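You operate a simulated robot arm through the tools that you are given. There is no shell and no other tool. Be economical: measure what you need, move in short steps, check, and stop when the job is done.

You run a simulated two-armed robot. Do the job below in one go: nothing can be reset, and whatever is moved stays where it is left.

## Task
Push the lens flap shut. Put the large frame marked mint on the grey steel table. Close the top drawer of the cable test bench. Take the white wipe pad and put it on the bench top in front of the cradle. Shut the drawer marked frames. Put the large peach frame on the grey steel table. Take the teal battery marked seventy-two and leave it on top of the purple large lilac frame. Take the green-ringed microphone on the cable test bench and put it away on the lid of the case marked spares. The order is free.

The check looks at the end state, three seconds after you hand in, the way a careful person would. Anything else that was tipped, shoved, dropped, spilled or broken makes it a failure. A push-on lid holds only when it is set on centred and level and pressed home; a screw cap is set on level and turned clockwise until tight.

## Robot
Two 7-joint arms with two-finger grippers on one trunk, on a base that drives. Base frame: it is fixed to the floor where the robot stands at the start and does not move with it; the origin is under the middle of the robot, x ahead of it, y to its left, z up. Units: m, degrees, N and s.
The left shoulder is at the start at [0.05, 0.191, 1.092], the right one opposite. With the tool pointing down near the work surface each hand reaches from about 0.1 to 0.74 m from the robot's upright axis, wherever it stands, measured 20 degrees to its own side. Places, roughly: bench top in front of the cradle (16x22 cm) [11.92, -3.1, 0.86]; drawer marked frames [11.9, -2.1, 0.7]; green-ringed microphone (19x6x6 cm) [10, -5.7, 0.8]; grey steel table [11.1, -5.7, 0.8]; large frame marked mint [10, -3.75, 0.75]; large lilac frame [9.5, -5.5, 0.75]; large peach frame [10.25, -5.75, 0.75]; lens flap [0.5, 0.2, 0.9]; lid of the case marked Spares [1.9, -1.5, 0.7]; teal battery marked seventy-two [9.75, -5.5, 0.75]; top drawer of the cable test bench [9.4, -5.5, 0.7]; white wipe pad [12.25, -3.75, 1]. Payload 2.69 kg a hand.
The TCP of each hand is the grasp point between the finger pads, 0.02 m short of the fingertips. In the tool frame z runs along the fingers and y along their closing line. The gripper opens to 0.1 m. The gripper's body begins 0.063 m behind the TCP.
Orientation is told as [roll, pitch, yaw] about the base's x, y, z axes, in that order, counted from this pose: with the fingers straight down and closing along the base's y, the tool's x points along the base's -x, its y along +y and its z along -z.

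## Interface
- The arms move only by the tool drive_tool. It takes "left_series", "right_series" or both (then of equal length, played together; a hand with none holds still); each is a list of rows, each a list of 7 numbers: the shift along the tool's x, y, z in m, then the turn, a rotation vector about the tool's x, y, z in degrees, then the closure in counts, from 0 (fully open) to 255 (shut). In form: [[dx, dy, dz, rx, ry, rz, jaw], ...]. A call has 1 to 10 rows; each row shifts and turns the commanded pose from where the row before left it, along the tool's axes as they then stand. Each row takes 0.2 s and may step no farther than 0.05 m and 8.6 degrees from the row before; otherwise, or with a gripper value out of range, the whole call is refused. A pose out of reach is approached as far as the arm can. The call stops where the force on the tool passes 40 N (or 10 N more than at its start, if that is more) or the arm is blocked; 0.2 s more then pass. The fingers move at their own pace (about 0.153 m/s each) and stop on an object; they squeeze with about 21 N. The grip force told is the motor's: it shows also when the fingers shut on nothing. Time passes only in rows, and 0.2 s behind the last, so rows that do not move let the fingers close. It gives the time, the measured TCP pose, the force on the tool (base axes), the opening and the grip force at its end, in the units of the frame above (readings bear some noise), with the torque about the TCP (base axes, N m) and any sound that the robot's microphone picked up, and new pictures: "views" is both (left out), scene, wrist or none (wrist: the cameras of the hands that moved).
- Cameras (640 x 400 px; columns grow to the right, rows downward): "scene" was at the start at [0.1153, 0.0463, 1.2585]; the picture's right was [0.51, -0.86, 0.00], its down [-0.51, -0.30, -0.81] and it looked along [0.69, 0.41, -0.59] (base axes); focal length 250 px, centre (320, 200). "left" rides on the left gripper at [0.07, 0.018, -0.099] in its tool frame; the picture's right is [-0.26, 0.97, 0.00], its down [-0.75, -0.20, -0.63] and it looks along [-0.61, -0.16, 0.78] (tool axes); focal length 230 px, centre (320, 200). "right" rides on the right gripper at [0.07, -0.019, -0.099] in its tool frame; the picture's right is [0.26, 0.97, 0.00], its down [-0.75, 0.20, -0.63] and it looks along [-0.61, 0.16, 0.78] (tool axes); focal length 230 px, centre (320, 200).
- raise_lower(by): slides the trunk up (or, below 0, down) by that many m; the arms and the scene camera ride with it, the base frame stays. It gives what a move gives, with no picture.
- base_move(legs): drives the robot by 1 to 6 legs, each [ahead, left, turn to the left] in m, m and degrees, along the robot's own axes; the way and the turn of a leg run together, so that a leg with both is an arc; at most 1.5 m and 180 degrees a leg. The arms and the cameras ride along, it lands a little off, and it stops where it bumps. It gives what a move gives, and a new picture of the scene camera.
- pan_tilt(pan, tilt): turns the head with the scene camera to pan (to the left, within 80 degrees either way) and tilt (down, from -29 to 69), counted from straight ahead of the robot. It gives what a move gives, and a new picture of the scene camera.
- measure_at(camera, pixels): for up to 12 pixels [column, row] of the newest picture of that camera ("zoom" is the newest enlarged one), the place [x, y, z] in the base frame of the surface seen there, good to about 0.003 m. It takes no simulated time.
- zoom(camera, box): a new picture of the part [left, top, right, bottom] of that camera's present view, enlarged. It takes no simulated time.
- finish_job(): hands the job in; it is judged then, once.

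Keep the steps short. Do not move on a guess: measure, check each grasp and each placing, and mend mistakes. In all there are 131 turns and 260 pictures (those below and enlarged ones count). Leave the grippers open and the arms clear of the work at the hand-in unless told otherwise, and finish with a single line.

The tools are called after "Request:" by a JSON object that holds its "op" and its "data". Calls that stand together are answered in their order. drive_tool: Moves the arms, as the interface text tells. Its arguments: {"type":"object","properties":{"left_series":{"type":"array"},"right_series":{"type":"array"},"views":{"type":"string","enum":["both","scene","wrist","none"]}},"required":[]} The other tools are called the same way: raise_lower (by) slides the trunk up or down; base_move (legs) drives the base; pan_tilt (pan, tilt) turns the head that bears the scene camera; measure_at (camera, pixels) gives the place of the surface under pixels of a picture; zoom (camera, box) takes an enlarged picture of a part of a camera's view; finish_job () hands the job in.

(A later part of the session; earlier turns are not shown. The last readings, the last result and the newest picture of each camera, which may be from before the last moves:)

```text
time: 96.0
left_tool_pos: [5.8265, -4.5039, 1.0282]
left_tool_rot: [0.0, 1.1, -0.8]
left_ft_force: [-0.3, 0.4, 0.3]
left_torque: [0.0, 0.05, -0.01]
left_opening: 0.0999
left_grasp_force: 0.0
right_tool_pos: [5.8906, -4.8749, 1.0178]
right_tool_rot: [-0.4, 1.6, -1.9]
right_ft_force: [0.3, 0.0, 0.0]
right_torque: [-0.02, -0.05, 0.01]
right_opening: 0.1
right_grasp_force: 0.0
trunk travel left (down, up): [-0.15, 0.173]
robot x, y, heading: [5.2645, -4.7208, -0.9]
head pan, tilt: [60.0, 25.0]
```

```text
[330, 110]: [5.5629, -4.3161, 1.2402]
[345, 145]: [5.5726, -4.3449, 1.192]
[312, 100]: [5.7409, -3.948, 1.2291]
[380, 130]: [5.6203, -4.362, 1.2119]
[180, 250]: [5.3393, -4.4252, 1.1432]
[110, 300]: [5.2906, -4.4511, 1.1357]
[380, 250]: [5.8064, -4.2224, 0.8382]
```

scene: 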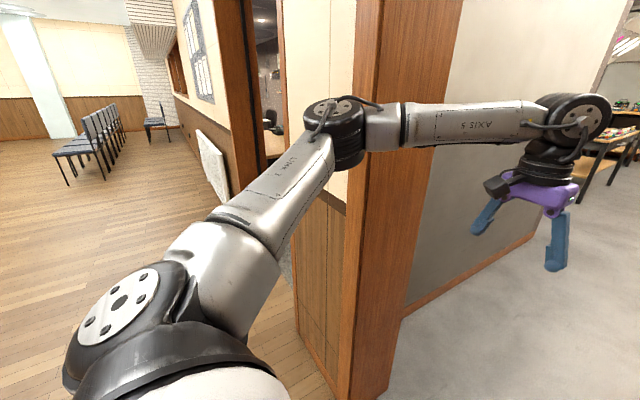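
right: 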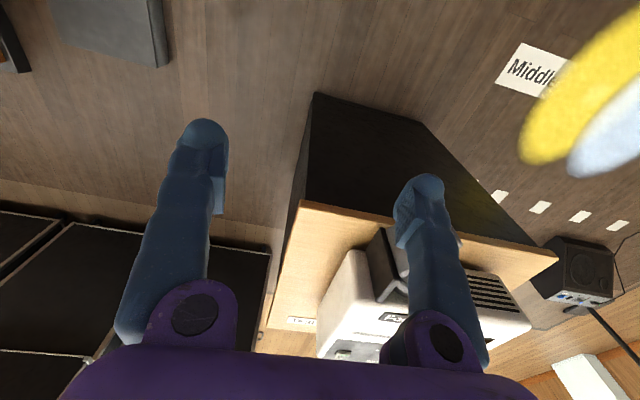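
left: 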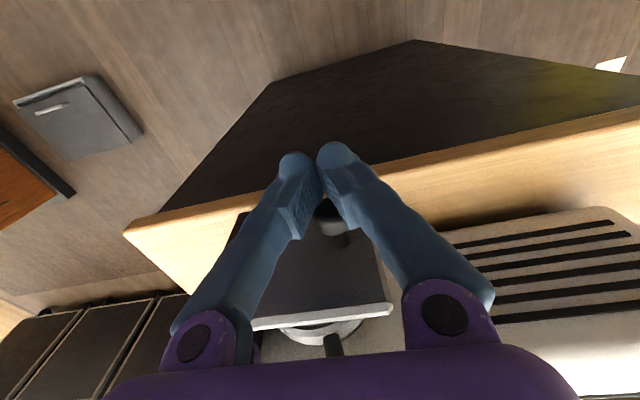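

The elbows now span about y −5.08 to −4.28 against a doorway of −5.21 to −4.23. I'll shift right 0.03 m, straighten, and go through slowly.

Request:
{"op": "base_move", "data": {"legs": [[0, -0.03, 1.0], [0.7, 0, 0]]}}

```text
time: 100.4
left_tool_pos: [6.5218, -4.519, 1.0267]
left_tool_rot: [0.0, 1.1, 0.4]
left_ft_force: [-0.2, 0.0, 0.2]
left_torque: [0.01, 0.0, -0.02]
left_opening: 0.0999
left_grasp_force: 0.1
right_tool_pos: [6.5931, -4.8874, 1.0188]
right_tool_rot: [-0.4, 1.9, -0.6]
right_ft_force: [0.1, 0.2, -0.2]
right_torque: [0.0, -0.01, -0.04]
right_opening: 0.0997
right_grasp_force: 0.1
trunk travel left (down, up): [-0.15, 0.173]
robot x, y, heading: [5.9613, -4.7495, 0.3]
head pan, tilt: [60.0, 25.0]
```

scene: 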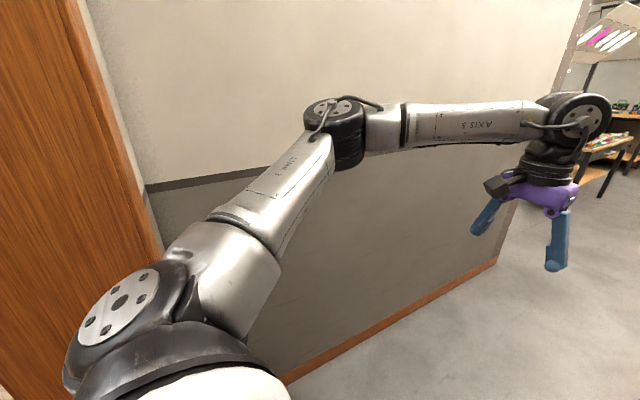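

Through the doorway. I'll drive on to x≈8.3 and look.

Request:
{"op": "base_move", "data": {"legs": [[1.3, 0, 0], [1.0, -0.1, 0]]}}

Request:
{"op": "pan_tilt", "data": {"pan": -30, "tilt": 20}}

Request:
{"op": "pan_tilt", "data": {"pan": 25, "tilt": 20}}

```text
time: 111.8
left_tool_pos: [8.8278, -4.5938, 1.0273]
left_tool_rot: [0.1, 1.0, 0.9]
left_ft_force: [0.0, 0.2, 0.2]
left_torque: [0.01, 0.02, 0.03]
left_opening: 0.1002
left_grasp_force: 0.1
right_tool_pos: [8.9042, -4.9615, 1.0194]
right_tool_rot: [-0.4, 1.7, -0.2]
right_ft_force: [0.4, 0.5, -0.5]
right_torque: [0.04, 0.01, 0.0]
right_opening: 0.0999
right_grasp_force: 0.1
trunk travel left (down, up): [-0.15, 0.173]
robot x, y, heading: [8.274, -4.8275, 0.8]
head pan, tilt: [60.0, 25.0]
```

scene: 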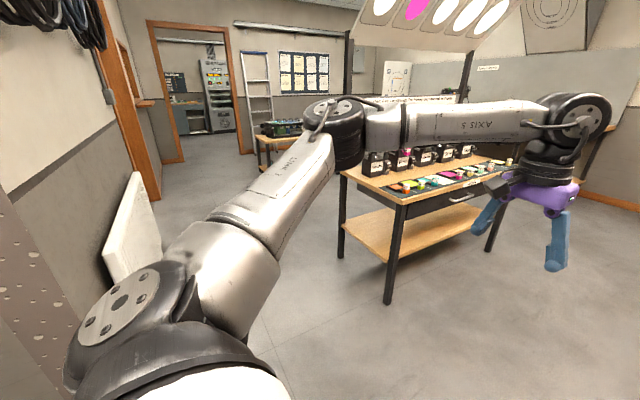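

```text
time: 113.5
left_tool_pos: [8.8297, -4.5928, 1.0272]
left_tool_rot: [0.0, 1.1, 0.8]
left_ft_force: [0.5, -0.1, 0.1]
left_torque: [0.01, 0.01, -0.02]
left_opening: 0.0999
left_grasp_force: 0.1
right_tool_pos: [8.9035, -4.9612, 1.0181]
right_tool_rot: [-0.4, 1.6, -0.2]
right_ft_force: [-0.2, 0.1, -0.4]
right_torque: [0.01, -0.03, -0.03]
right_opening: 0.1
right_grasp_force: 0.0
trunk travel left (down, up): [-0.15, 0.173]
robot x, y, heading: [8.2725, -4.8333, 0.7]
head pan, tilt: [-30.0, 20.0]
```

scene: 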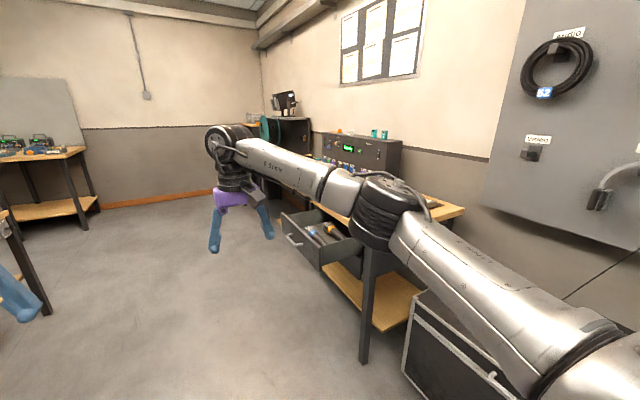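

```text
time: 114.7
left_tool_pos: [8.83, -4.5925, 1.0277]
left_tool_rot: [0.1, 1.0, 0.9]
left_ft_force: [0.1, -0.3, -0.2]
left_torque: [-0.01, -0.01, -0.01]
left_opening: 0.1
left_grasp_force: 0.1
right_tool_pos: [8.9022, -4.9614, 1.018]
right_tool_rot: [-0.4, 1.6, -0.2]
right_ft_force: [0.0, 0.2, -0.5]
right_torque: [0.03, 0.01, -0.05]
right_opening: 0.0998
right_grasp_force: 0.0
trunk travel left (down, up): [-0.15, 0.173]
robot x, y, heading: [8.2729, -4.8258, 1.1]
head pan, tilt: [25.0, 20.0]
```

scene: 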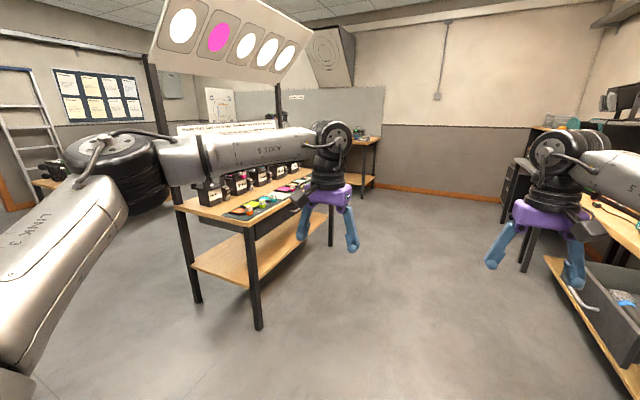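

The cable test bench is on my right with its drawer open, and the frames table is on my left. I'll tuck the arms in, turn right to face the bench, and look.

Request:
{"op": "drive_tool", "data": {"left_series": [[0.045, 0.012, 0, 0, 0, 0, 0], [0.045, 0.012, 0, 0, 0, 0, 0], [0.045, 0.012, 0, 0, 0, 0, 0], [0.045, 0.012, 0, 0, 0, 0, 0], [0.045, 0.012, 0, 0, 0, 0, 0], [0.045, 0.012, 0, 0, 0, 0, 0], [0.02, 0, 0, 0, 0, 0, 0]], "right_series": [[0.045, -0.01, 0, 0, 0, 0, 0], [0.045, -0.01, 0, 0, 0, 0, 0], [0.045, -0.01, 0, 0, 0, 0, 0], [0.045, -0.01, 0, 0, 0, 0, 0], [0.045, -0.01, 0, 0, 0, 0, 0], [0.045, -0.01, 0, 0, 0, 0, 0], [0.045, -0.01, 0, 0, 0, 0, 0]], "views": "none"}}

Request:
{"op": "base_move", "data": {"legs": [[0, 0, -90], [0, 1.0, 0]]}}

Request:
{"op": "pan_tilt", "data": {"pan": 15, "tilt": 35}}

```text
time: 116.3
left_tool_pos: [8.537, -4.5249, 1.033]
left_tool_rot: [0.1, 1.0, 0.7]
left_ft_force: [-0.6, 0.8, -0.4]
left_torque: [0.03, 0.0, 0.0]
left_opening: 0.0999
left_grasp_force: 0.0
right_tool_pos: [8.5865, -5.0319, 1.0289]
right_tool_rot: [-0.4, 1.7, -0.2]
right_ft_force: [-0.3, -0.3, 0.2]
right_torque: [0.02, -0.01, 0.02]
right_opening: 0.1002
right_grasp_force: 0.1
trunk travel left (down, up): [-0.15, 0.173]
robot x, y, heading: [8.2739, -4.8262, 0.6]
head pan, tilt: [25.0, 20.0]
```

```text
time: 129.3
left_tool_pos: [9.5701, -5.1121, 1.0328]
left_tool_rot: [-0.1, 1.1, -90.8]
left_ft_force: [0.1, -0.5, -0.3]
left_torque: [0.03, 0.0, -0.01]
left_opening: 0.1001
left_grasp_force: 0.1
right_tool_pos: [9.0646, -5.1484, 1.029]
right_tool_rot: [-0.4, 1.8, -91.9]
right_ft_force: [-0.6, 0.3, 0.8]
right_torque: [0.0, 0.0, -0.01]
right_opening: 0.1002
right_grasp_force: 0.0
trunk travel left (down, up): [-0.15, 0.173]
robot x, y, heading: [9.278, -4.8379, -90.8]
head pan, tilt: [25.0, 20.0]
```

scene: 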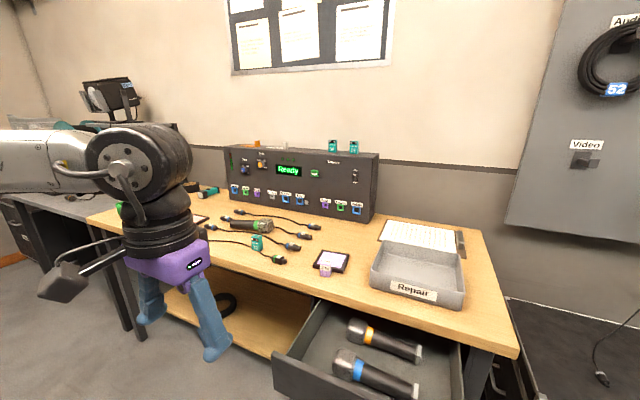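

```text
time: 130.1
left_tool_pos: [9.569, -5.1119, 1.0328]
left_tool_rot: [0.1, 1.2, -90.8]
left_ft_force: [-0.3, 0.4, -0.2]
left_torque: [-0.04, 0.02, 0.01]
left_opening: 0.1
left_grasp_force: 0.0
right_tool_pos: [9.0633, -5.1471, 1.0286]
right_tool_rot: [-0.4, 1.8, -91.8]
right_ft_force: [0.2, -0.4, -0.1]
right_torque: [0.01, 0.05, -0.03]
right_opening: 0.1
right_grasp_force: 0.0
trunk travel left (down, up): [-0.15, 0.173]
robot x, y, heading: [9.274, -4.8378, -90.8]
head pan, tilt: [15.0, 35.0]
```

scene: 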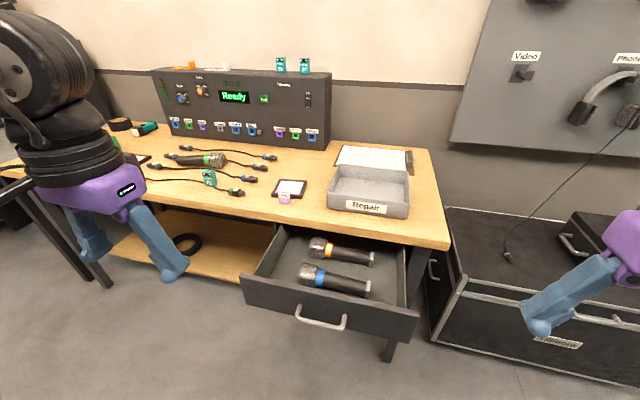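

I'll zoom on the bench top to tell the items apart, and measure the drawer.

Request:
{"op": "zoom", "data": {"camera": "scene", "box": [130, 110, 330, 235]}}

Request:
{"op": "measure_at", "data": {"camera": "scene", "pixels": [[320, 318], [250, 290], [415, 325], [270, 230], [410, 240], [340, 215], [440, 240], [290, 188], [284, 198], [210, 177], [203, 158], [330, 300]]}}

```text
3.20 times, centred on (230, 172) of scene
```

zoom: 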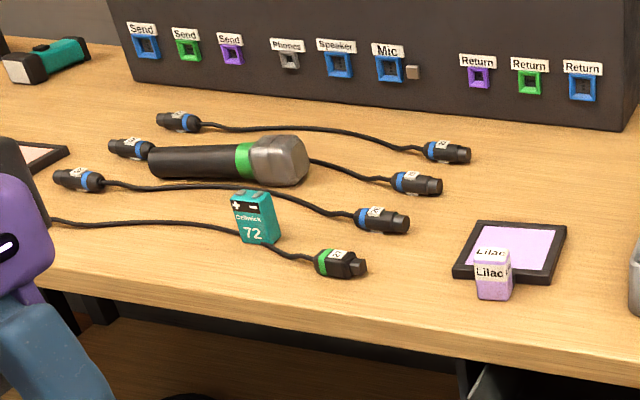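

```text
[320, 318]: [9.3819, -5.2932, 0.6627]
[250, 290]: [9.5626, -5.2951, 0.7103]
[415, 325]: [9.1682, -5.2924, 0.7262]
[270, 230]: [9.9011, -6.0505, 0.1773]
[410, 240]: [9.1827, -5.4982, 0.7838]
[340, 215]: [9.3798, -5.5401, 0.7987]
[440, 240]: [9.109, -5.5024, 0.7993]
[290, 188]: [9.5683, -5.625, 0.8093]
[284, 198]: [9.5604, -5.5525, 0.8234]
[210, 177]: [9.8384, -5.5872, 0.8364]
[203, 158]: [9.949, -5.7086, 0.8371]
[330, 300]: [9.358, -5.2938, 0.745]
```

The drawer's front face is at y≈−5.293, spanning x 9.17–9.56. Before strafing left I'll check the space on that side.

Request:
{"op": "pan_tilt", "data": {"pan": 60, "tilt": 30}}

```text
time: 131.2
left_tool_pos: [9.5698, -5.111, 1.0332]
left_tool_rot: [0.1, 1.1, -90.8]
left_ft_force: [0.0, 0.6, -1.1]
left_torque: [0.0, 0.02, 0.02]
left_opening: 0.1
left_grasp_force: 0.0
right_tool_pos: [9.0641, -5.1487, 1.029]
right_tool_rot: [-0.4, 1.7, -91.7]
right_ft_force: [0.0, 0.2, 0.2]
right_torque: [0.03, 0.0, 0.01]
right_opening: 0.1001
right_grasp_force: 0.0
trunk travel left (down, up): [-0.15, 0.173]
robot x, y, heading: [9.2774, -4.8393, -91.1]
head pan, tilt: [60.0, 30.0]
```

scene: 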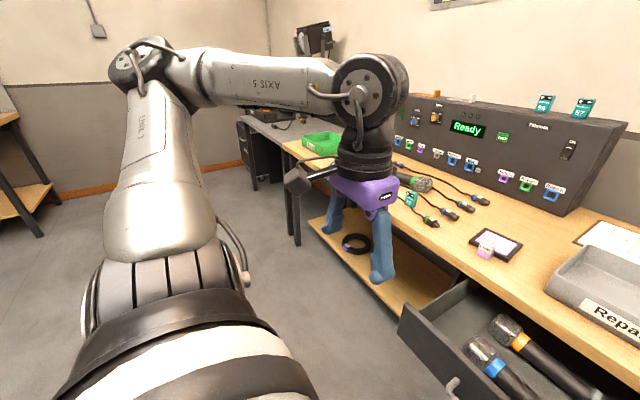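

The left side is clear. I'll strafe left 0.3 m and straighten to −90.

Request:
{"op": "base_move", "data": {"legs": [[0, 0.3, 1.0]]}}

Request:
{"op": "pan_tilt", "data": {"pan": 0, "tilt": 40}}

```text
time: 134.4
left_tool_pos: [9.8691, -5.111, 1.0324]
left_tool_rot: [0.0, 1.1, -90.2]
left_ft_force: [-0.7, 1.1, 0.1]
left_torque: [0.0, 0.02, 0.01]
left_opening: 0.1002
left_grasp_force: 0.0
right_tool_pos: [9.3638, -5.1521, 1.0289]
right_tool_rot: [-0.5, 1.7, -91.2]
right_ft_force: [0.3, 0.5, -0.5]
right_torque: [-0.03, -0.01, -0.03]
right_opening: 0.0999
right_grasp_force: 0.1
trunk travel left (down, up): [-0.15, 0.173]
robot x, y, heading: [9.5707, -4.8394, -90.1]
head pan, tilt: [60.0, 30.0]
```

scene: 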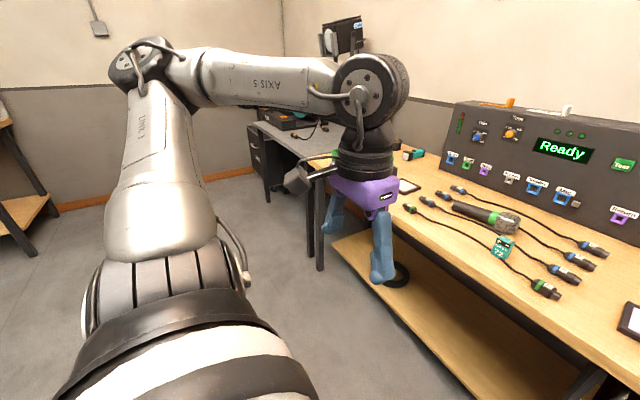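

```text
time: 135.7
left_tool_pos: [9.8705, -5.1094, 1.0322]
left_tool_rot: [0.1, 1.1, -90.0]
left_ft_force: [0.1, 0.3, -0.5]
left_torque: [0.0, 0.0, 0.03]
left_opening: 0.1
left_grasp_force: 0.1
right_tool_pos: [9.364, -5.1533, 1.0288]
right_tool_rot: [-0.3, 1.7, -91.1]
right_ft_force: [-0.6, -0.1, -0.7]
right_torque: [0.01, 0.01, 0.02]
right_opening: 0.1001
right_grasp_force: 0.0
trunk travel left (down, up): [-0.15, 0.173]
robot x, y, heading: [9.5731, -4.8395, -90.4]
head pan, tilt: [0.0, 40.0]
```

scene: 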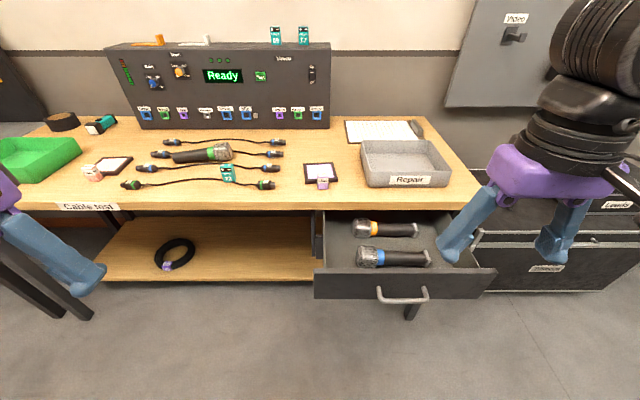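

The view is clear and the right hand already lines up with the drawer middle at x 9.364. I'll shut the right fingers, lower in front of the drawer to z≈0.71, and tilt the fingertips forward.

Request:
{"op": "drive_tool", "data": {"right_series": [[0, 0, 0.0456, 0, 0, 0, 255], [0, 0, 0.0456, 0, 0, 0, 255], [0, 0, 0.0456, 0, 0, 0, 255], [0, 0, 0.0456, 0, 0, 0, 255], [0, 0, 0.0456, 0, 0, 0, 255], [0, 0, 0.0456, 0, 0, 0, 255], [0, 0, 0.0436, 0, 0, 0, 255], [0, 0, 0, 0, -8, 0, 255], [0, 0, 0, 0, -8, 0, 255], [0, 0, 0, 0, -8, 0, 255]], "views": "both"}}

```text
time: 137.9
left_tool_pos: [9.8698, -5.1102, 1.0322]
left_tool_rot: [0.0, 1.1, -90.1]
left_ft_force: [-0.2, -0.8, -0.9]
left_torque: [0.01, 0.0, -0.01]
left_opening: 0.0999
left_grasp_force: 0.1
right_tool_pos: [9.3629, -5.1442, 0.712]
right_tool_rot: [-0.4, -22.4, -90.9]
right_ft_force: [-0.1, -1.1, 0.0]
right_torque: [0.02, 0.0, -0.02]
right_opening: 0.0002
right_grasp_force: 21.0
trunk travel left (down, up): [-0.15, 0.173]
robot x, y, heading: [9.5795, -4.8401, -90.1]
head pan, tilt: [0.0, 40.0]
```

scene: 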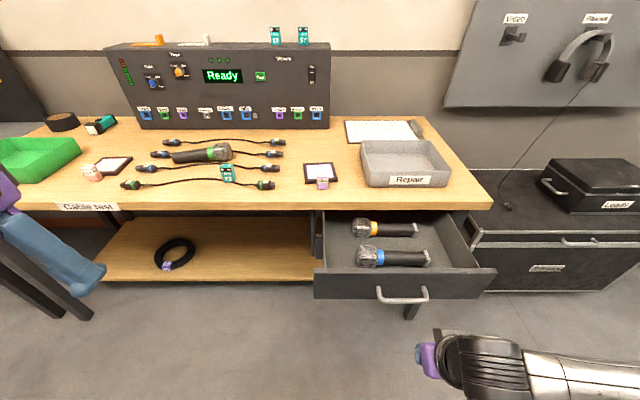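
right: 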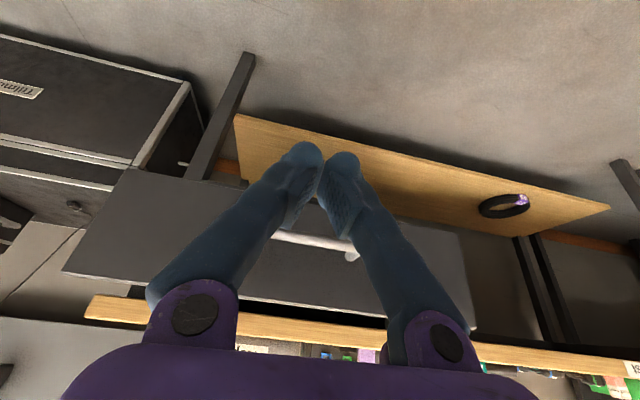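

The fingertips lead forward. I'll advance 0.12 m to just before the drawer front.

Request:
{"op": "drive_tool", "data": {"right_series": [[-0.0278, 0, 0.0112, 0, 0, 0, 255], [-0.0278, 0, 0.0112, 0, 0, 0, 255], [-0.0278, 0, 0.0112, 0, 0, 0, 255], [-0.0278, 0, 0.0112, 0, 0, 0, 255], [-0.0139, 0, 0.0056, 0, 0, 0, 255], [-0.0139, 0, 0.0056, 0, 0, 0, 255], [-0.0139, 0, 0.0056, 0, 0, 0, 255], [-0.0139, 0, 0.0056, 0, 0, 0, 255]], "views": "both"}}

```text
time: 139.7
left_tool_pos: [9.8706, -5.1109, 1.0332]
left_tool_rot: [0.1, 1.0, -90.1]
left_ft_force: [0.1, -0.4, -0.4]
left_torque: [0.0, 0.04, 0.01]
left_opening: 0.1001
left_grasp_force: 0.1
right_tool_pos: [9.3601, -5.3236, 0.7141]
right_tool_rot: [-0.3, -22.2, -91.0]
right_ft_force: [-0.4, -0.3, 0.4]
right_torque: [0.03, 0.01, 0.02]
right_opening: 0.0
right_grasp_force: 21.1
trunk travel left (down, up): [-0.15, 0.173]
robot x, y, heading: [9.5712, -4.8397, -89.9]
head pan, tilt: [0.0, 40.0]
```

scene: 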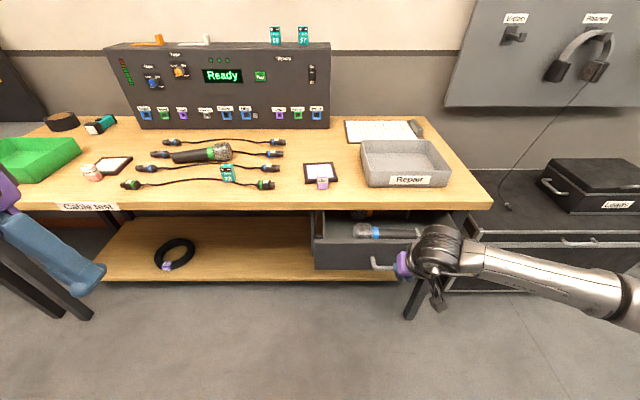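
right: 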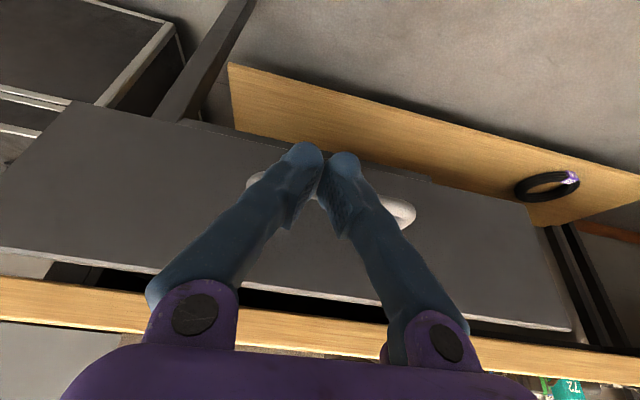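

The drawer is sliding easily. I'll keep pushing gently until it stops.

Request:
{"op": "drive_tool", "data": {"right_series": [[-0.0139, 0, 0.0056, 0, 0, 0, 255], [-0.0139, 0, 0.0056, 0, 0, 0, 255], [-0.0139, 0, 0.0056, 0, 0, 0, 255], [-0.0139, 0, 0.0056, 0, 0, 0, 255], [-0.0139, 0, 0.0056, 0, 0, 0, 255], [-0.0139, 0, 0.0056, 0, 0, 0, 255], [-0.0139, 0, 0.0056, 0, 0, 0, 255], [-0.0139, 0, 0.0056, 0, 0, 0, 255], [-0.0139, 0, 0.0056, 0, 0, 0, 255]], "views": "both"}}

```text
time: 141.7
left_tool_pos: [9.8704, -5.1098, 1.0317]
left_tool_rot: [0.2, 1.1, -90.1]
left_ft_force: [1.0, -0.9, -0.2]
left_torque: [-0.02, -0.03, 0.02]
left_opening: 0.0998
left_grasp_force: 0.1
right_tool_pos: [9.3565, -5.4576, 0.7133]
right_tool_rot: [-0.4, -22.2, -90.9]
right_ft_force: [-1.0, -0.3, 0.0]
right_torque: [0.04, 0.01, 0.02]
right_opening: 0.0
right_grasp_force: 21.0
trunk travel left (down, up): [-0.15, 0.173]
robot x, y, heading: [9.5718, -4.842, -90.2]
head pan, tilt: [0.0, 40.0]
```

scene: 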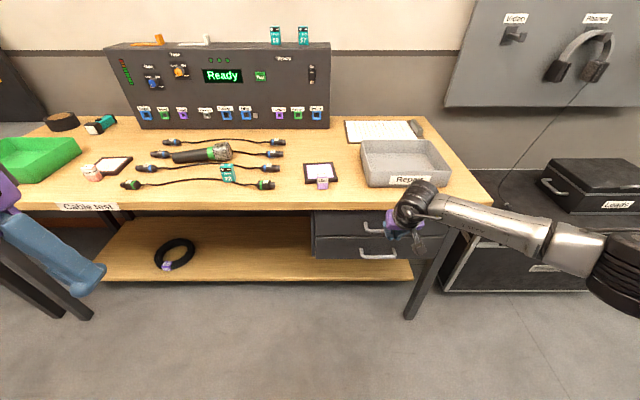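
right: 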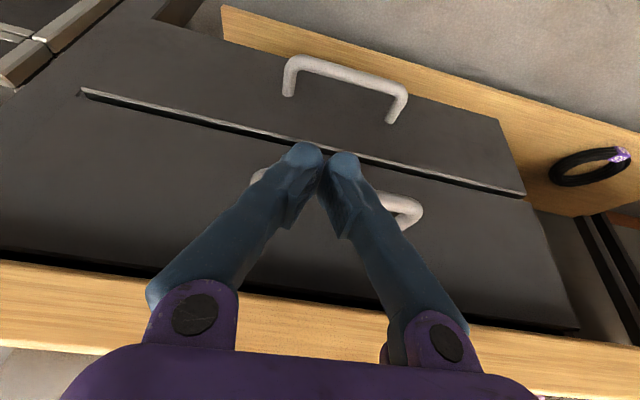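

The drawer is nearly flush with the lower one. I'll push the last bit to the stop.

Request:
{"op": "drive_tool", "data": {"right_series": [[-0.0093, 0, 0.0037, 0, 0, 0, 255], [-0.0093, 0, 0.0037, 0, 0, 0, 255], [-0.0093, 0, 0.0037, 0, 0, 0, 255], [-0.0093, 0, 0.0037, 0, 0, 0, 255], [0, 0, 0, 0, 0, 0, 255]], "views": "wrist"}}

Request:
{"op": "measure_at", "data": {"camera": "right", "pixels": [[150, 180], [450, 230], [200, 90], [440, 140], [350, 75], [400, 210]]}}

```text
time: 142.1
left_tool_pos: [9.8689, -5.1075, 1.033]
left_tool_rot: [0.1, 1.0, -90.2]
left_ft_force: [0.0, 0.1, -0.2]
left_torque: [-0.01, 0.05, -0.03]
left_opening: 0.0997
left_grasp_force: 0.1
right_tool_pos: [9.3574, -5.4604, 0.715]
right_tool_rot: [-0.6, -21.5, -90.8]
right_ft_force: [-2.3, 19.6, 16.6]
right_torque: [-0.09, 0.1, 0.16]
right_opening: 0.0062
right_grasp_force: 29.4
trunk travel left (down, up): [-0.15, 0.173]
robot x, y, heading: [9.5736, -4.8374, -90.1]
head pan, tilt: [0.0, 40.0]
stopped in row 2 (right hand): the force on the tool passed its limit at 52 N (the readings are from after the stop); the commanded pose is now the measured one
```

right: 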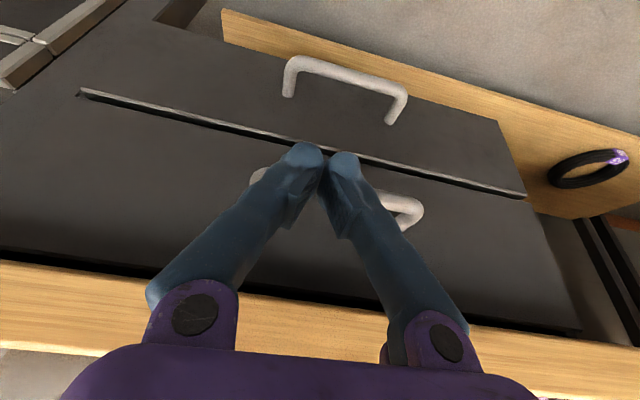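

```text
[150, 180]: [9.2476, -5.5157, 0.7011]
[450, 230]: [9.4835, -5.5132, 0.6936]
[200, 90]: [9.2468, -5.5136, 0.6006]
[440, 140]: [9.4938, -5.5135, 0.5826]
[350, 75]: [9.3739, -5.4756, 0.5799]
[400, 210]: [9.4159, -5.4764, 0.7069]
```

Both drawer fronts are flush at y −5.514, so the drawer is shut. I'll back the hand off, straighten and raise it.

Request:
{"op": "drive_tool", "data": {"right_series": [[0.0371, 0, -0.015, 0, 0, 0, 255], [0.0371, 0, -0.015, 0, 0, 0, 255], [0.0371, 0, -0.015, 0, 8, 0, 255], [0.03, 0, -0.03, 0, 8, 0, 255], [0.02, 0, -0.04, 0, 6, 0, 0], [0.02, 0, -0.045, 0, 0, 0, 0], [0, 0, -0.045, 0, 0, 0, 0], [0, 0, -0.045, 0, 0, 0, 0], [0, 0, -0.045, 0, 0, 0, 0]], "views": "none"}}

Request:
{"op": "base_move", "data": {"legs": [[0.15, 0.25, 0]]}}

Request:
{"op": "pan_tilt", "data": {"pan": 5, "tilt": 45}}

Request:
{"op": "zoom", "data": {"camera": "scene", "box": [220, 120, 460, 270]}}

```text
time: 144.1
left_tool_pos: [9.8707, -5.1098, 1.0329]
left_tool_rot: [0.1, 1.0, -90.1]
left_ft_force: [0.3, -0.3, 0.1]
left_torque: [0.01, -0.02, 0.01]
left_opening: 0.1
left_grasp_force: 0.1
right_tool_pos: [9.3615, -5.2632, 0.9533]
right_tool_rot: [-0.5, 0.6, -91.0]
right_ft_force: [0.9, 0.0, 0.8]
right_torque: [0.04, -0.02, 0.01]
right_opening: 0.1
right_grasp_force: 0.1
trunk travel left (down, up): [-0.15, 0.173]
robot x, y, heading: [9.5711, -4.8397, -90.0]
head pan, tilt: [0.0, 40.0]
```

```text
time: 146.9
left_tool_pos: [10.1169, -5.2611, 1.0318]
left_tool_rot: [0.0, 1.1, -90.1]
left_ft_force: [0.2, 0.8, -0.8]
left_torque: [-0.01, -0.01, 0.02]
left_opening: 0.1002
left_grasp_force: 0.1
right_tool_pos: [9.6101, -5.4139, 0.9528]
right_tool_rot: [-0.5, 0.7, -91.0]
right_ft_force: [1.4, 0.5, -0.2]
right_torque: [-0.01, -0.01, -0.02]
right_opening: 0.0999
right_grasp_force: 0.0
trunk travel left (down, up): [-0.15, 0.173]
robot x, y, heading: [9.8224, -4.9919, -90.1]
head pan, tilt: [0.0, 40.0]
```

scene: 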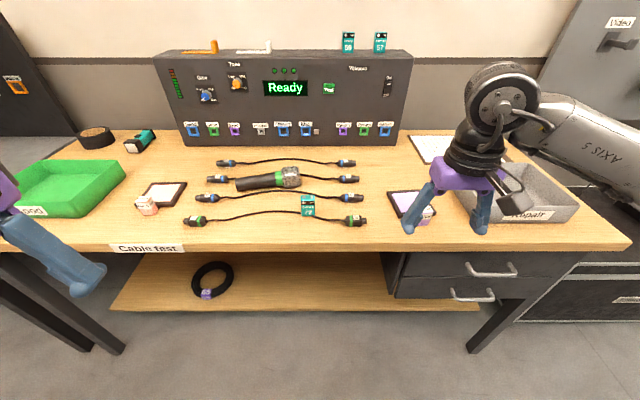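

```text
time: 147.6
left_tool_pos: [10.1185, -5.2599, 1.0336]
left_tool_rot: [0.1, 1.2, -90.1]
left_ft_force: [-0.2, 0.0, 0.0]
left_torque: [0.0, 0.0, 0.02]
left_opening: 0.1
left_grasp_force: 0.1
right_tool_pos: [9.61, -5.4156, 0.9526]
right_tool_rot: [-0.5, 0.5, -91.0]
right_ft_force: [-0.5, 0.0, -0.5]
right_torque: [0.01, -0.01, 0.0]
right_opening: 0.0999
right_grasp_force: 0.1
trunk travel left (down, up): [-0.15, 0.173]
robot x, y, heading: [9.8235, -4.9926, -89.9]
head pan, tilt: [5.0, 45.0]
```

scene: 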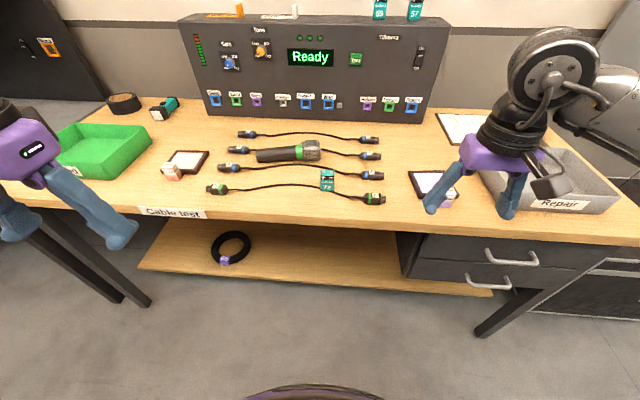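

```text
2.67 times, centred on (340, 195) of scene
```

zoom: 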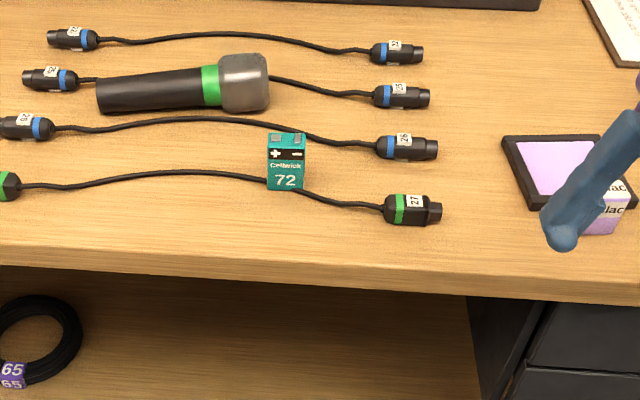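

I'll measure the battery's corners, the mic and the lilac frame.

Request:
{"op": "measure_at", "data": {"camera": "zoom", "pixels": [[270, 186], [302, 187], [270, 158], [302, 158], [274, 138], [302, 138], [286, 152], [286, 196], [250, 178], [320, 197]]}}

Request:
{"op": "measure_at", "data": {"camera": "zoom", "pixels": [[506, 140], [603, 138], [525, 205], [560, 165], [245, 85], [210, 85], [150, 90], [100, 95], [245, 115], [245, 56], [210, 70], [210, 103]]}}

```text
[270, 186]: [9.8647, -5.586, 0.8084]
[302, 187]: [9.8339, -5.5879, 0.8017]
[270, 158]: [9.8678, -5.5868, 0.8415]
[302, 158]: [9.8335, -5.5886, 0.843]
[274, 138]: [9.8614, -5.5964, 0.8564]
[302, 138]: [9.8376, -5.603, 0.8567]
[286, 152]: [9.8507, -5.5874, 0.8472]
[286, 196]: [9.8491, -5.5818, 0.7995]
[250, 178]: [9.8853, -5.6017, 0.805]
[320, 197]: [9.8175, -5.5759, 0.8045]
```

```text
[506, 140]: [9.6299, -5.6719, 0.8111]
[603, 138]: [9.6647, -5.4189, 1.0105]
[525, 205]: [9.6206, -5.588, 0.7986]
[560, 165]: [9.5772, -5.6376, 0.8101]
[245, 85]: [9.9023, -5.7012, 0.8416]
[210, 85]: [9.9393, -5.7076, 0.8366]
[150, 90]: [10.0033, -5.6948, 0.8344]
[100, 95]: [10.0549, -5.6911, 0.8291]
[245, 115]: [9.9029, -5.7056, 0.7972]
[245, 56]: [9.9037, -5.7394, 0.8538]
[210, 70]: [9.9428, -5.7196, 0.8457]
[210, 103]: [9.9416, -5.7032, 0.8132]
```

The battery spans x 9.832–9.869, y −5.587 to −5.612, z 0.80–0.857. I'll bring the right hand above it first.

Request:
{"op": "drive_tool", "data": {"right_series": [[-0.031, 0.038, 0, 0, 0, 0, 0], [-0.031, 0.038, 0, 0, 0, 0, 0], [-0.031, 0.038, 0, 0, 0, 0, 0], [-0.031, 0.038, 0, 0, 0, 0, 100], [-0.031, 0.038, 0, 0, 0, 0, 100], [-0.031, 0.046, 0, 0, 0, 0.5, 100]], "views": "both"}}

```text
refused: row 6 steps farther than a row can; nothing moved
```

Request:
{"op": "drive_tool", "data": {"right_series": [[-0.031, 0.038, 0, 0, 0, 0, 0], [-0.031, 0.038, 0, 0, 0, 0, 0], [-0.031, 0.038, 0, 0, 0, 0, 0], [-0.031, 0.038, 0, 0, 0, 0, 100], [-0.031, 0.038, 0, 0, 0, 0, 100], [-0.031, 0.038, 0, 0, 0, 1, 100], [0, 0.01, 0, 0, 0, 0, 100]], "views": "both"}}

```text
time: 149.2
left_tool_pos: [10.1183, -5.261, 1.0324]
left_tool_rot: [0.1, 1.1, -90.1]
left_ft_force: [-0.9, -0.2, 0.6]
left_torque: [0.02, -0.05, 0.0]
left_opening: 0.1
left_grasp_force: 0.0
right_tool_pos: [9.8471, -5.6066, 0.949]
right_tool_rot: [-0.6, 0.5, -91.9]
right_ft_force: [0.7, -0.6, -0.2]
right_torque: [-0.02, -0.03, 0.01]
right_opening: 0.0607
right_grasp_force: 0.1
trunk travel left (down, up): [-0.15, 0.173]
robot x, y, heading: [9.8233, -4.9927, -90.5]
head pan, tilt: [5.0, 45.0]
```

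scene: 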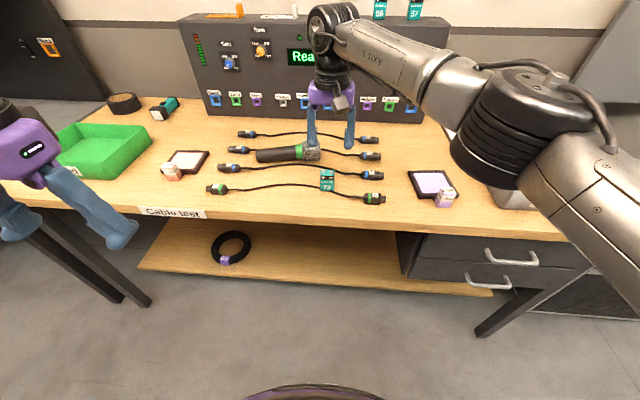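
right: 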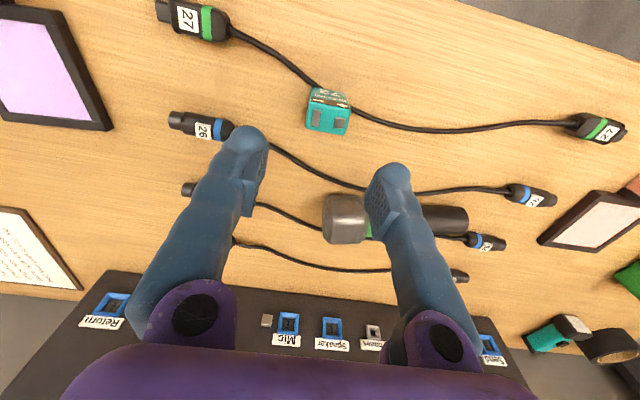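

I'll measure the battery top from the wrist camera, and the now unobstructed lilac frame.

Request:
{"op": "measure_at", "data": {"camera": "right", "pixels": [[309, 108], [348, 108], [308, 130], [342, 134], [328, 115], [325, 122]]}}

Request:
{"op": "zoom", "data": {"camera": "scene", "box": [390, 150, 480, 220]}}

Request:
{"op": "measure_at", "data": {"camera": "zoom", "pixels": [[145, 145], [400, 140], [210, 260], [450, 250], [300, 200], [390, 290], [400, 250], [270, 180], [350, 180]]}}

```text
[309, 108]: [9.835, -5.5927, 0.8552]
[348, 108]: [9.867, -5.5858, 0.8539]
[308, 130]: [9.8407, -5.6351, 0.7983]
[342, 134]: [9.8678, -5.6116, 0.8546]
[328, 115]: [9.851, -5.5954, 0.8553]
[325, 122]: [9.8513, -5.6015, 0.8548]
```

```text
5.71 times, centred on (435, 185) of scene
```

zoom: 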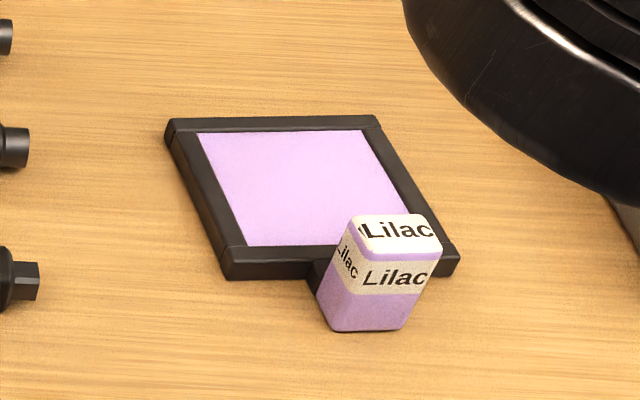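

```text
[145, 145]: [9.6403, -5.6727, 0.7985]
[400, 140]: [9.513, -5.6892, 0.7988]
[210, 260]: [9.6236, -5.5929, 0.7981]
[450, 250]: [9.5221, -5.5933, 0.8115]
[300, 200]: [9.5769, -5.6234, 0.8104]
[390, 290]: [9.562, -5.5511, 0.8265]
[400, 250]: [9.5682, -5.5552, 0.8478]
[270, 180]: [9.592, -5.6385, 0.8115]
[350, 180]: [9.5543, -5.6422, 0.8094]
```

The battery centre is (9.851, −5.600). I'll centre over it, lower to TCP z 0.842, and close.

Request:
{"op": "drive_tool", "data": {"right_series": [[0.0066, 0.004, 0.02, 0, 0, 0, 100], [0, 0, 0.03, 0, 0, 0, 100], [0, 0, 0.03, 0, 0, 0, 100], [0, 0, 0.027, 0, 0, 0, 100], [0, 0, 0, 0, 0, 0, 255], [0, 0, 0, 0, 0, 0, 255], [0, 0, 0, 0, 0, 0, 255]], "views": "both"}}

```text
time: 150.8
left_tool_pos: [10.1186, -5.2611, 1.0333]
left_tool_rot: [0.2, 1.1, -90.1]
left_ft_force: [-0.4, 0.1, 0.6]
left_torque: [0.03, -0.01, 0.01]
left_opening: 0.0999
left_grasp_force: 0.1
right_tool_pos: [9.8493, -5.5979, 0.8414]
right_tool_rot: [-0.5, 0.6, -92.1]
right_ft_force: [0.9, -0.7, 0.4]
right_torque: [0.02, 0.01, 0.0]
right_opening: 0.0351
right_grasp_force: 21.4
trunk travel left (down, up): [-0.15, 0.173]
robot x, y, heading: [9.8229, -4.99, -90.1]
head pan, tilt: [5.0, 45.0]
```

scene: 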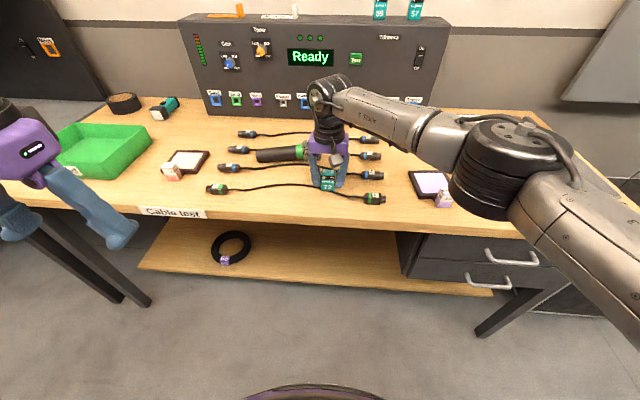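
right: 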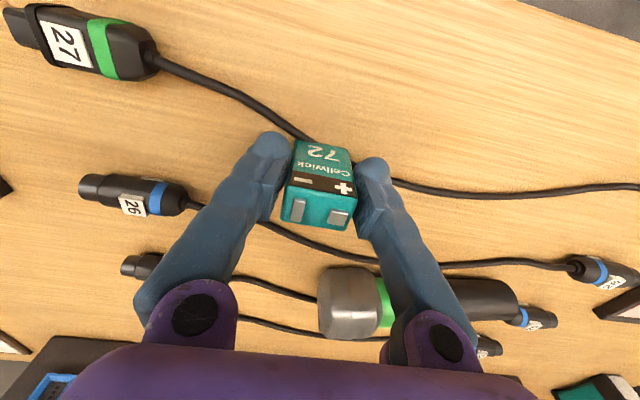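

Gripped, with the opening at 0.035. I'll lift 0.1 m and move over the lilac frame centre (9.573, −5.638).

Request:
{"op": "drive_tool", "data": {"right_series": [[0, 0, -0.04, 0, 0, 0, 255], [0, 0, -0.04, 0, 0, 0, 255], [-0.006, -0.046, 0, 0, 0, 0, 255], [-0.006, -0.046, 0, 0, 0, 0, 255], [-0.006, -0.046, 0, 0, 0, 0, 255], [-0.006, -0.046, 0, 0, 0, 0, 255], [-0.006, -0.046, 0, 0, 0, 0, 255], [-0.001, -0.046, 0, 0, 0, 2, 255]], "views": "both"}}

```text
time: 152.6
left_tool_pos: [10.1184, -5.2614, 1.0323]
left_tool_rot: [0.1, 1.1, -90.1]
left_ft_force: [-0.4, -0.5, 0.3]
left_torque: [0.01, -0.03, -0.02]
left_opening: 0.0999
left_grasp_force: 0.0
right_tool_pos: [9.5718, -5.6194, 0.9237]
right_tool_rot: [-0.5, 0.6, -94.1]
right_ft_force: [-0.8, -0.2, 0.1]
right_torque: [0.04, -0.02, 0.01]
right_opening: 0.0348
right_grasp_force: 21.1
trunk travel left (down, up): [-0.15, 0.173]
robot x, y, heading: [9.8216, -4.9919, -90.1]
head pan, tilt: [5.0, 45.0]
```

scene: 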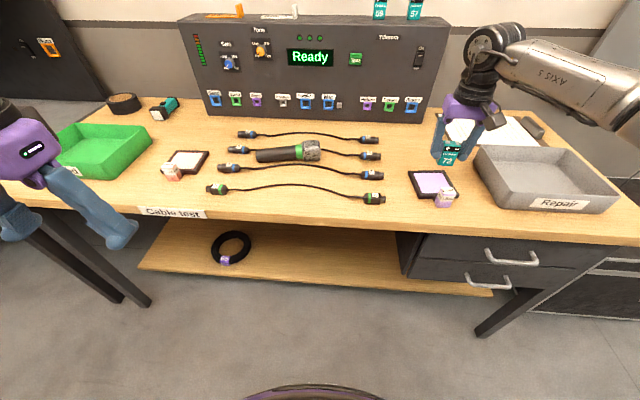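
right: 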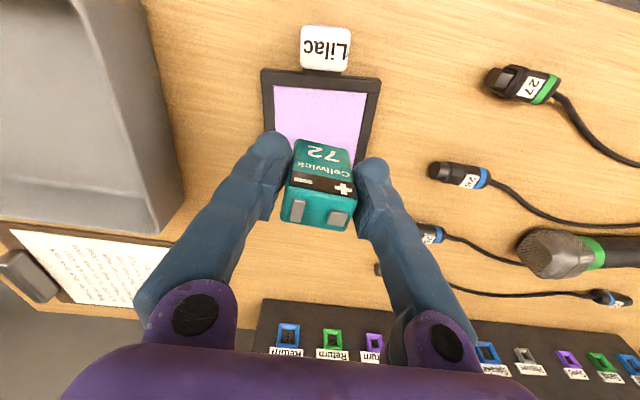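

I'll check the frame's place from this closer view.

Request:
{"op": "measure_at", "data": {"camera": "right", "pixels": [[267, 72], [378, 82], [362, 155], [268, 125], [320, 110], [330, 50]]}}

```text
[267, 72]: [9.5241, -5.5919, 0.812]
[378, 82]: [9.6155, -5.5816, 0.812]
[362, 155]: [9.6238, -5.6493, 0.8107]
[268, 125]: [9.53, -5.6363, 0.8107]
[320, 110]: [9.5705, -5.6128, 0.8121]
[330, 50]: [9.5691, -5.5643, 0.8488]
```

The panel centre is about (9.573, −5.637). I'll shift 0.018 m, straighten, and lower until the battery rests on it.

Request:
{"op": "drive_tool", "data": {"right_series": [[-0.018, 0, 0.0, 0, 0, -4, 255], [0, 0, 0.03, 0, 0, 0, 255], [0, 0, 0.025, 0, 0, 0, 255], [0, 0, 0.008, 0, 0, 0, 255], [0, 0, 0.005, 0, 0, 0, 255], [0, 0, 0.003, 0, 0, 0, 255], [0, 0, 0, 0, 0, 0, 255]], "views": "wrist"}}

```text
time: 154.2
left_tool_pos: [10.1182, -5.2604, 1.0329]
left_tool_rot: [0.0, 1.0, -90.1]
left_ft_force: [-0.6, -0.7, 0.2]
left_torque: [0.01, 0.0, 0.0]
left_opening: 0.1002
left_grasp_force: 0.0
right_tool_pos: [9.5713, -5.6375, 0.8551]
right_tool_rot: [-0.5, 0.5, -89.9]
right_ft_force: [-0.3, 0.4, 3.8]
right_torque: [0.05, 0.05, 0.0]
right_opening: 0.0352
right_grasp_force: 20.9
trunk travel left (down, up): [-0.15, 0.173]
robot x, y, heading: [9.8235, -4.9876, -89.9]
head pan, tilt: [5.0, 45.0]
```

right: 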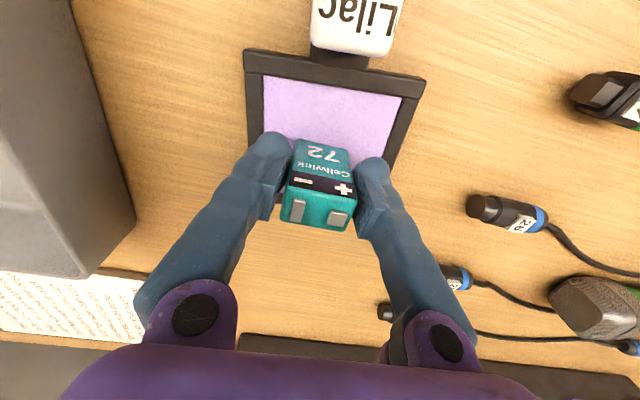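

The tool reads a 3.8 N contact, so the battery is resting on the frame. I'll release and go straight up.

Request:
{"op": "drive_tool", "data": {"right_series": [[0, 0, 0, 0, 0, 0, 110], [0, 0, 0, 0, 0, 0, 110], [0, 0, -0.02, 0, 0, 0, 110], [0, 0, -0.04, 0, 0, 0, 110], [0, 0, -0.045, 0, 0, 0, 110], [0.02, 0, -0.03, 0, 0, 0, 0], [0.045, 0, 0, 0, 0, 0, 0], [0.045, 0, 0, 0, 0, 0, 0], [0.045, -0.01, 0, 0, 0, 0, 0], [0.045, -0.01, 0, 0, 0, 0, 0]], "views": "both"}}

Request:
{"op": "zoom", "data": {"camera": "scene", "box": [380, 130, 480, 220]}}

```text
time: 156.4
left_tool_pos: [10.1175, -5.2608, 1.0324]
left_tool_rot: [0.1, 1.0, -90.2]
left_ft_force: [0.1, 0.4, 0.1]
left_torque: [0.01, 0.01, 0.04]
left_opening: 0.0999
left_grasp_force: 0.1
right_tool_pos: [9.5511, -5.4386, 0.9903]
right_tool_rot: [-0.5, 0.6, -90.1]
right_ft_force: [-0.7, 0.6, -0.4]
right_torque: [0.01, 0.0, -0.01]
right_opening: 0.1
right_grasp_force: 0.1
trunk travel left (down, up): [-0.15, 0.173]
robot x, y, heading: [9.8178, -4.9929, -90.0]
head pan, tilt: [5.0, 45.0]
```

scene: 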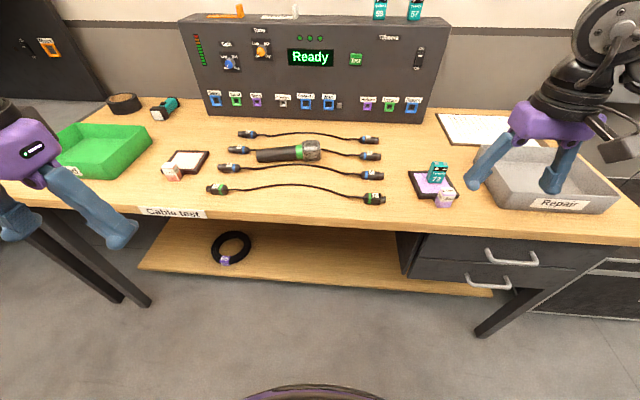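
right: 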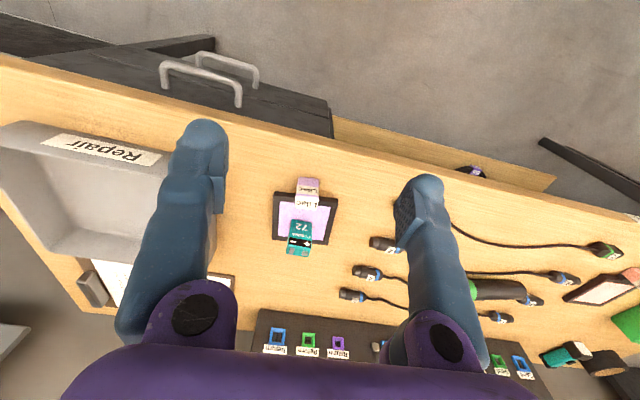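

```text
4.44 times, centred on (430, 175) of scene
```

zoom: 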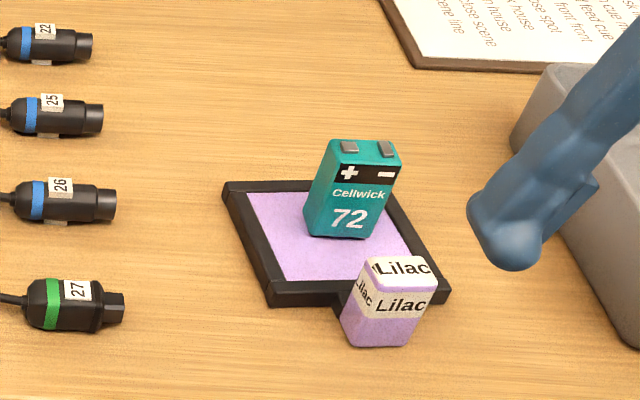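

The battery stands on the lilac frame. Next is the peach frame, so I'll zoom and measure it.

Request:
{"op": "zoom", "data": {"camera": "scene", "box": [140, 130, 230, 200]}}

Request:
{"op": "measure_at", "data": {"camera": "zoom", "pixels": [[200, 140], [425, 140], [370, 260], [300, 190], [190, 200], [235, 225], [180, 230], [150, 300], [215, 300], [170, 200], [240, 200]]}}

```text
5.71 times, centred on (185, 165) of scene
```

zoom: 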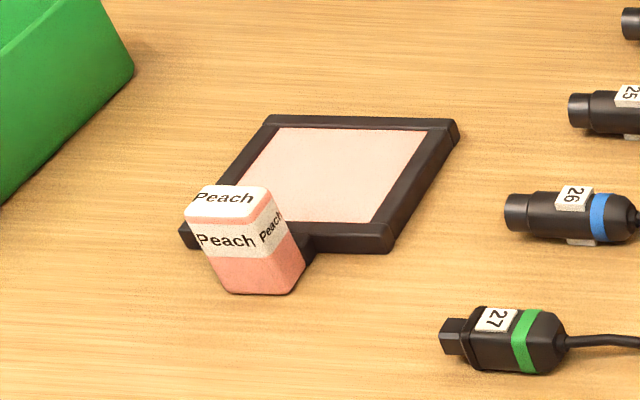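

```text
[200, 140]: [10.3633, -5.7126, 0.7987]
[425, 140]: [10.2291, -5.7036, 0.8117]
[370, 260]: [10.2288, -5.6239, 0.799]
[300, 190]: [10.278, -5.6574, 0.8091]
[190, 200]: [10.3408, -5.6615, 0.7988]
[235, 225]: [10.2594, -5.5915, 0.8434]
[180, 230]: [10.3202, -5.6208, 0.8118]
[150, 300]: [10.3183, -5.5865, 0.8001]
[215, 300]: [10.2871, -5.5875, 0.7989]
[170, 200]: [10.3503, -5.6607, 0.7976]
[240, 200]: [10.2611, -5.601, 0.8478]
```

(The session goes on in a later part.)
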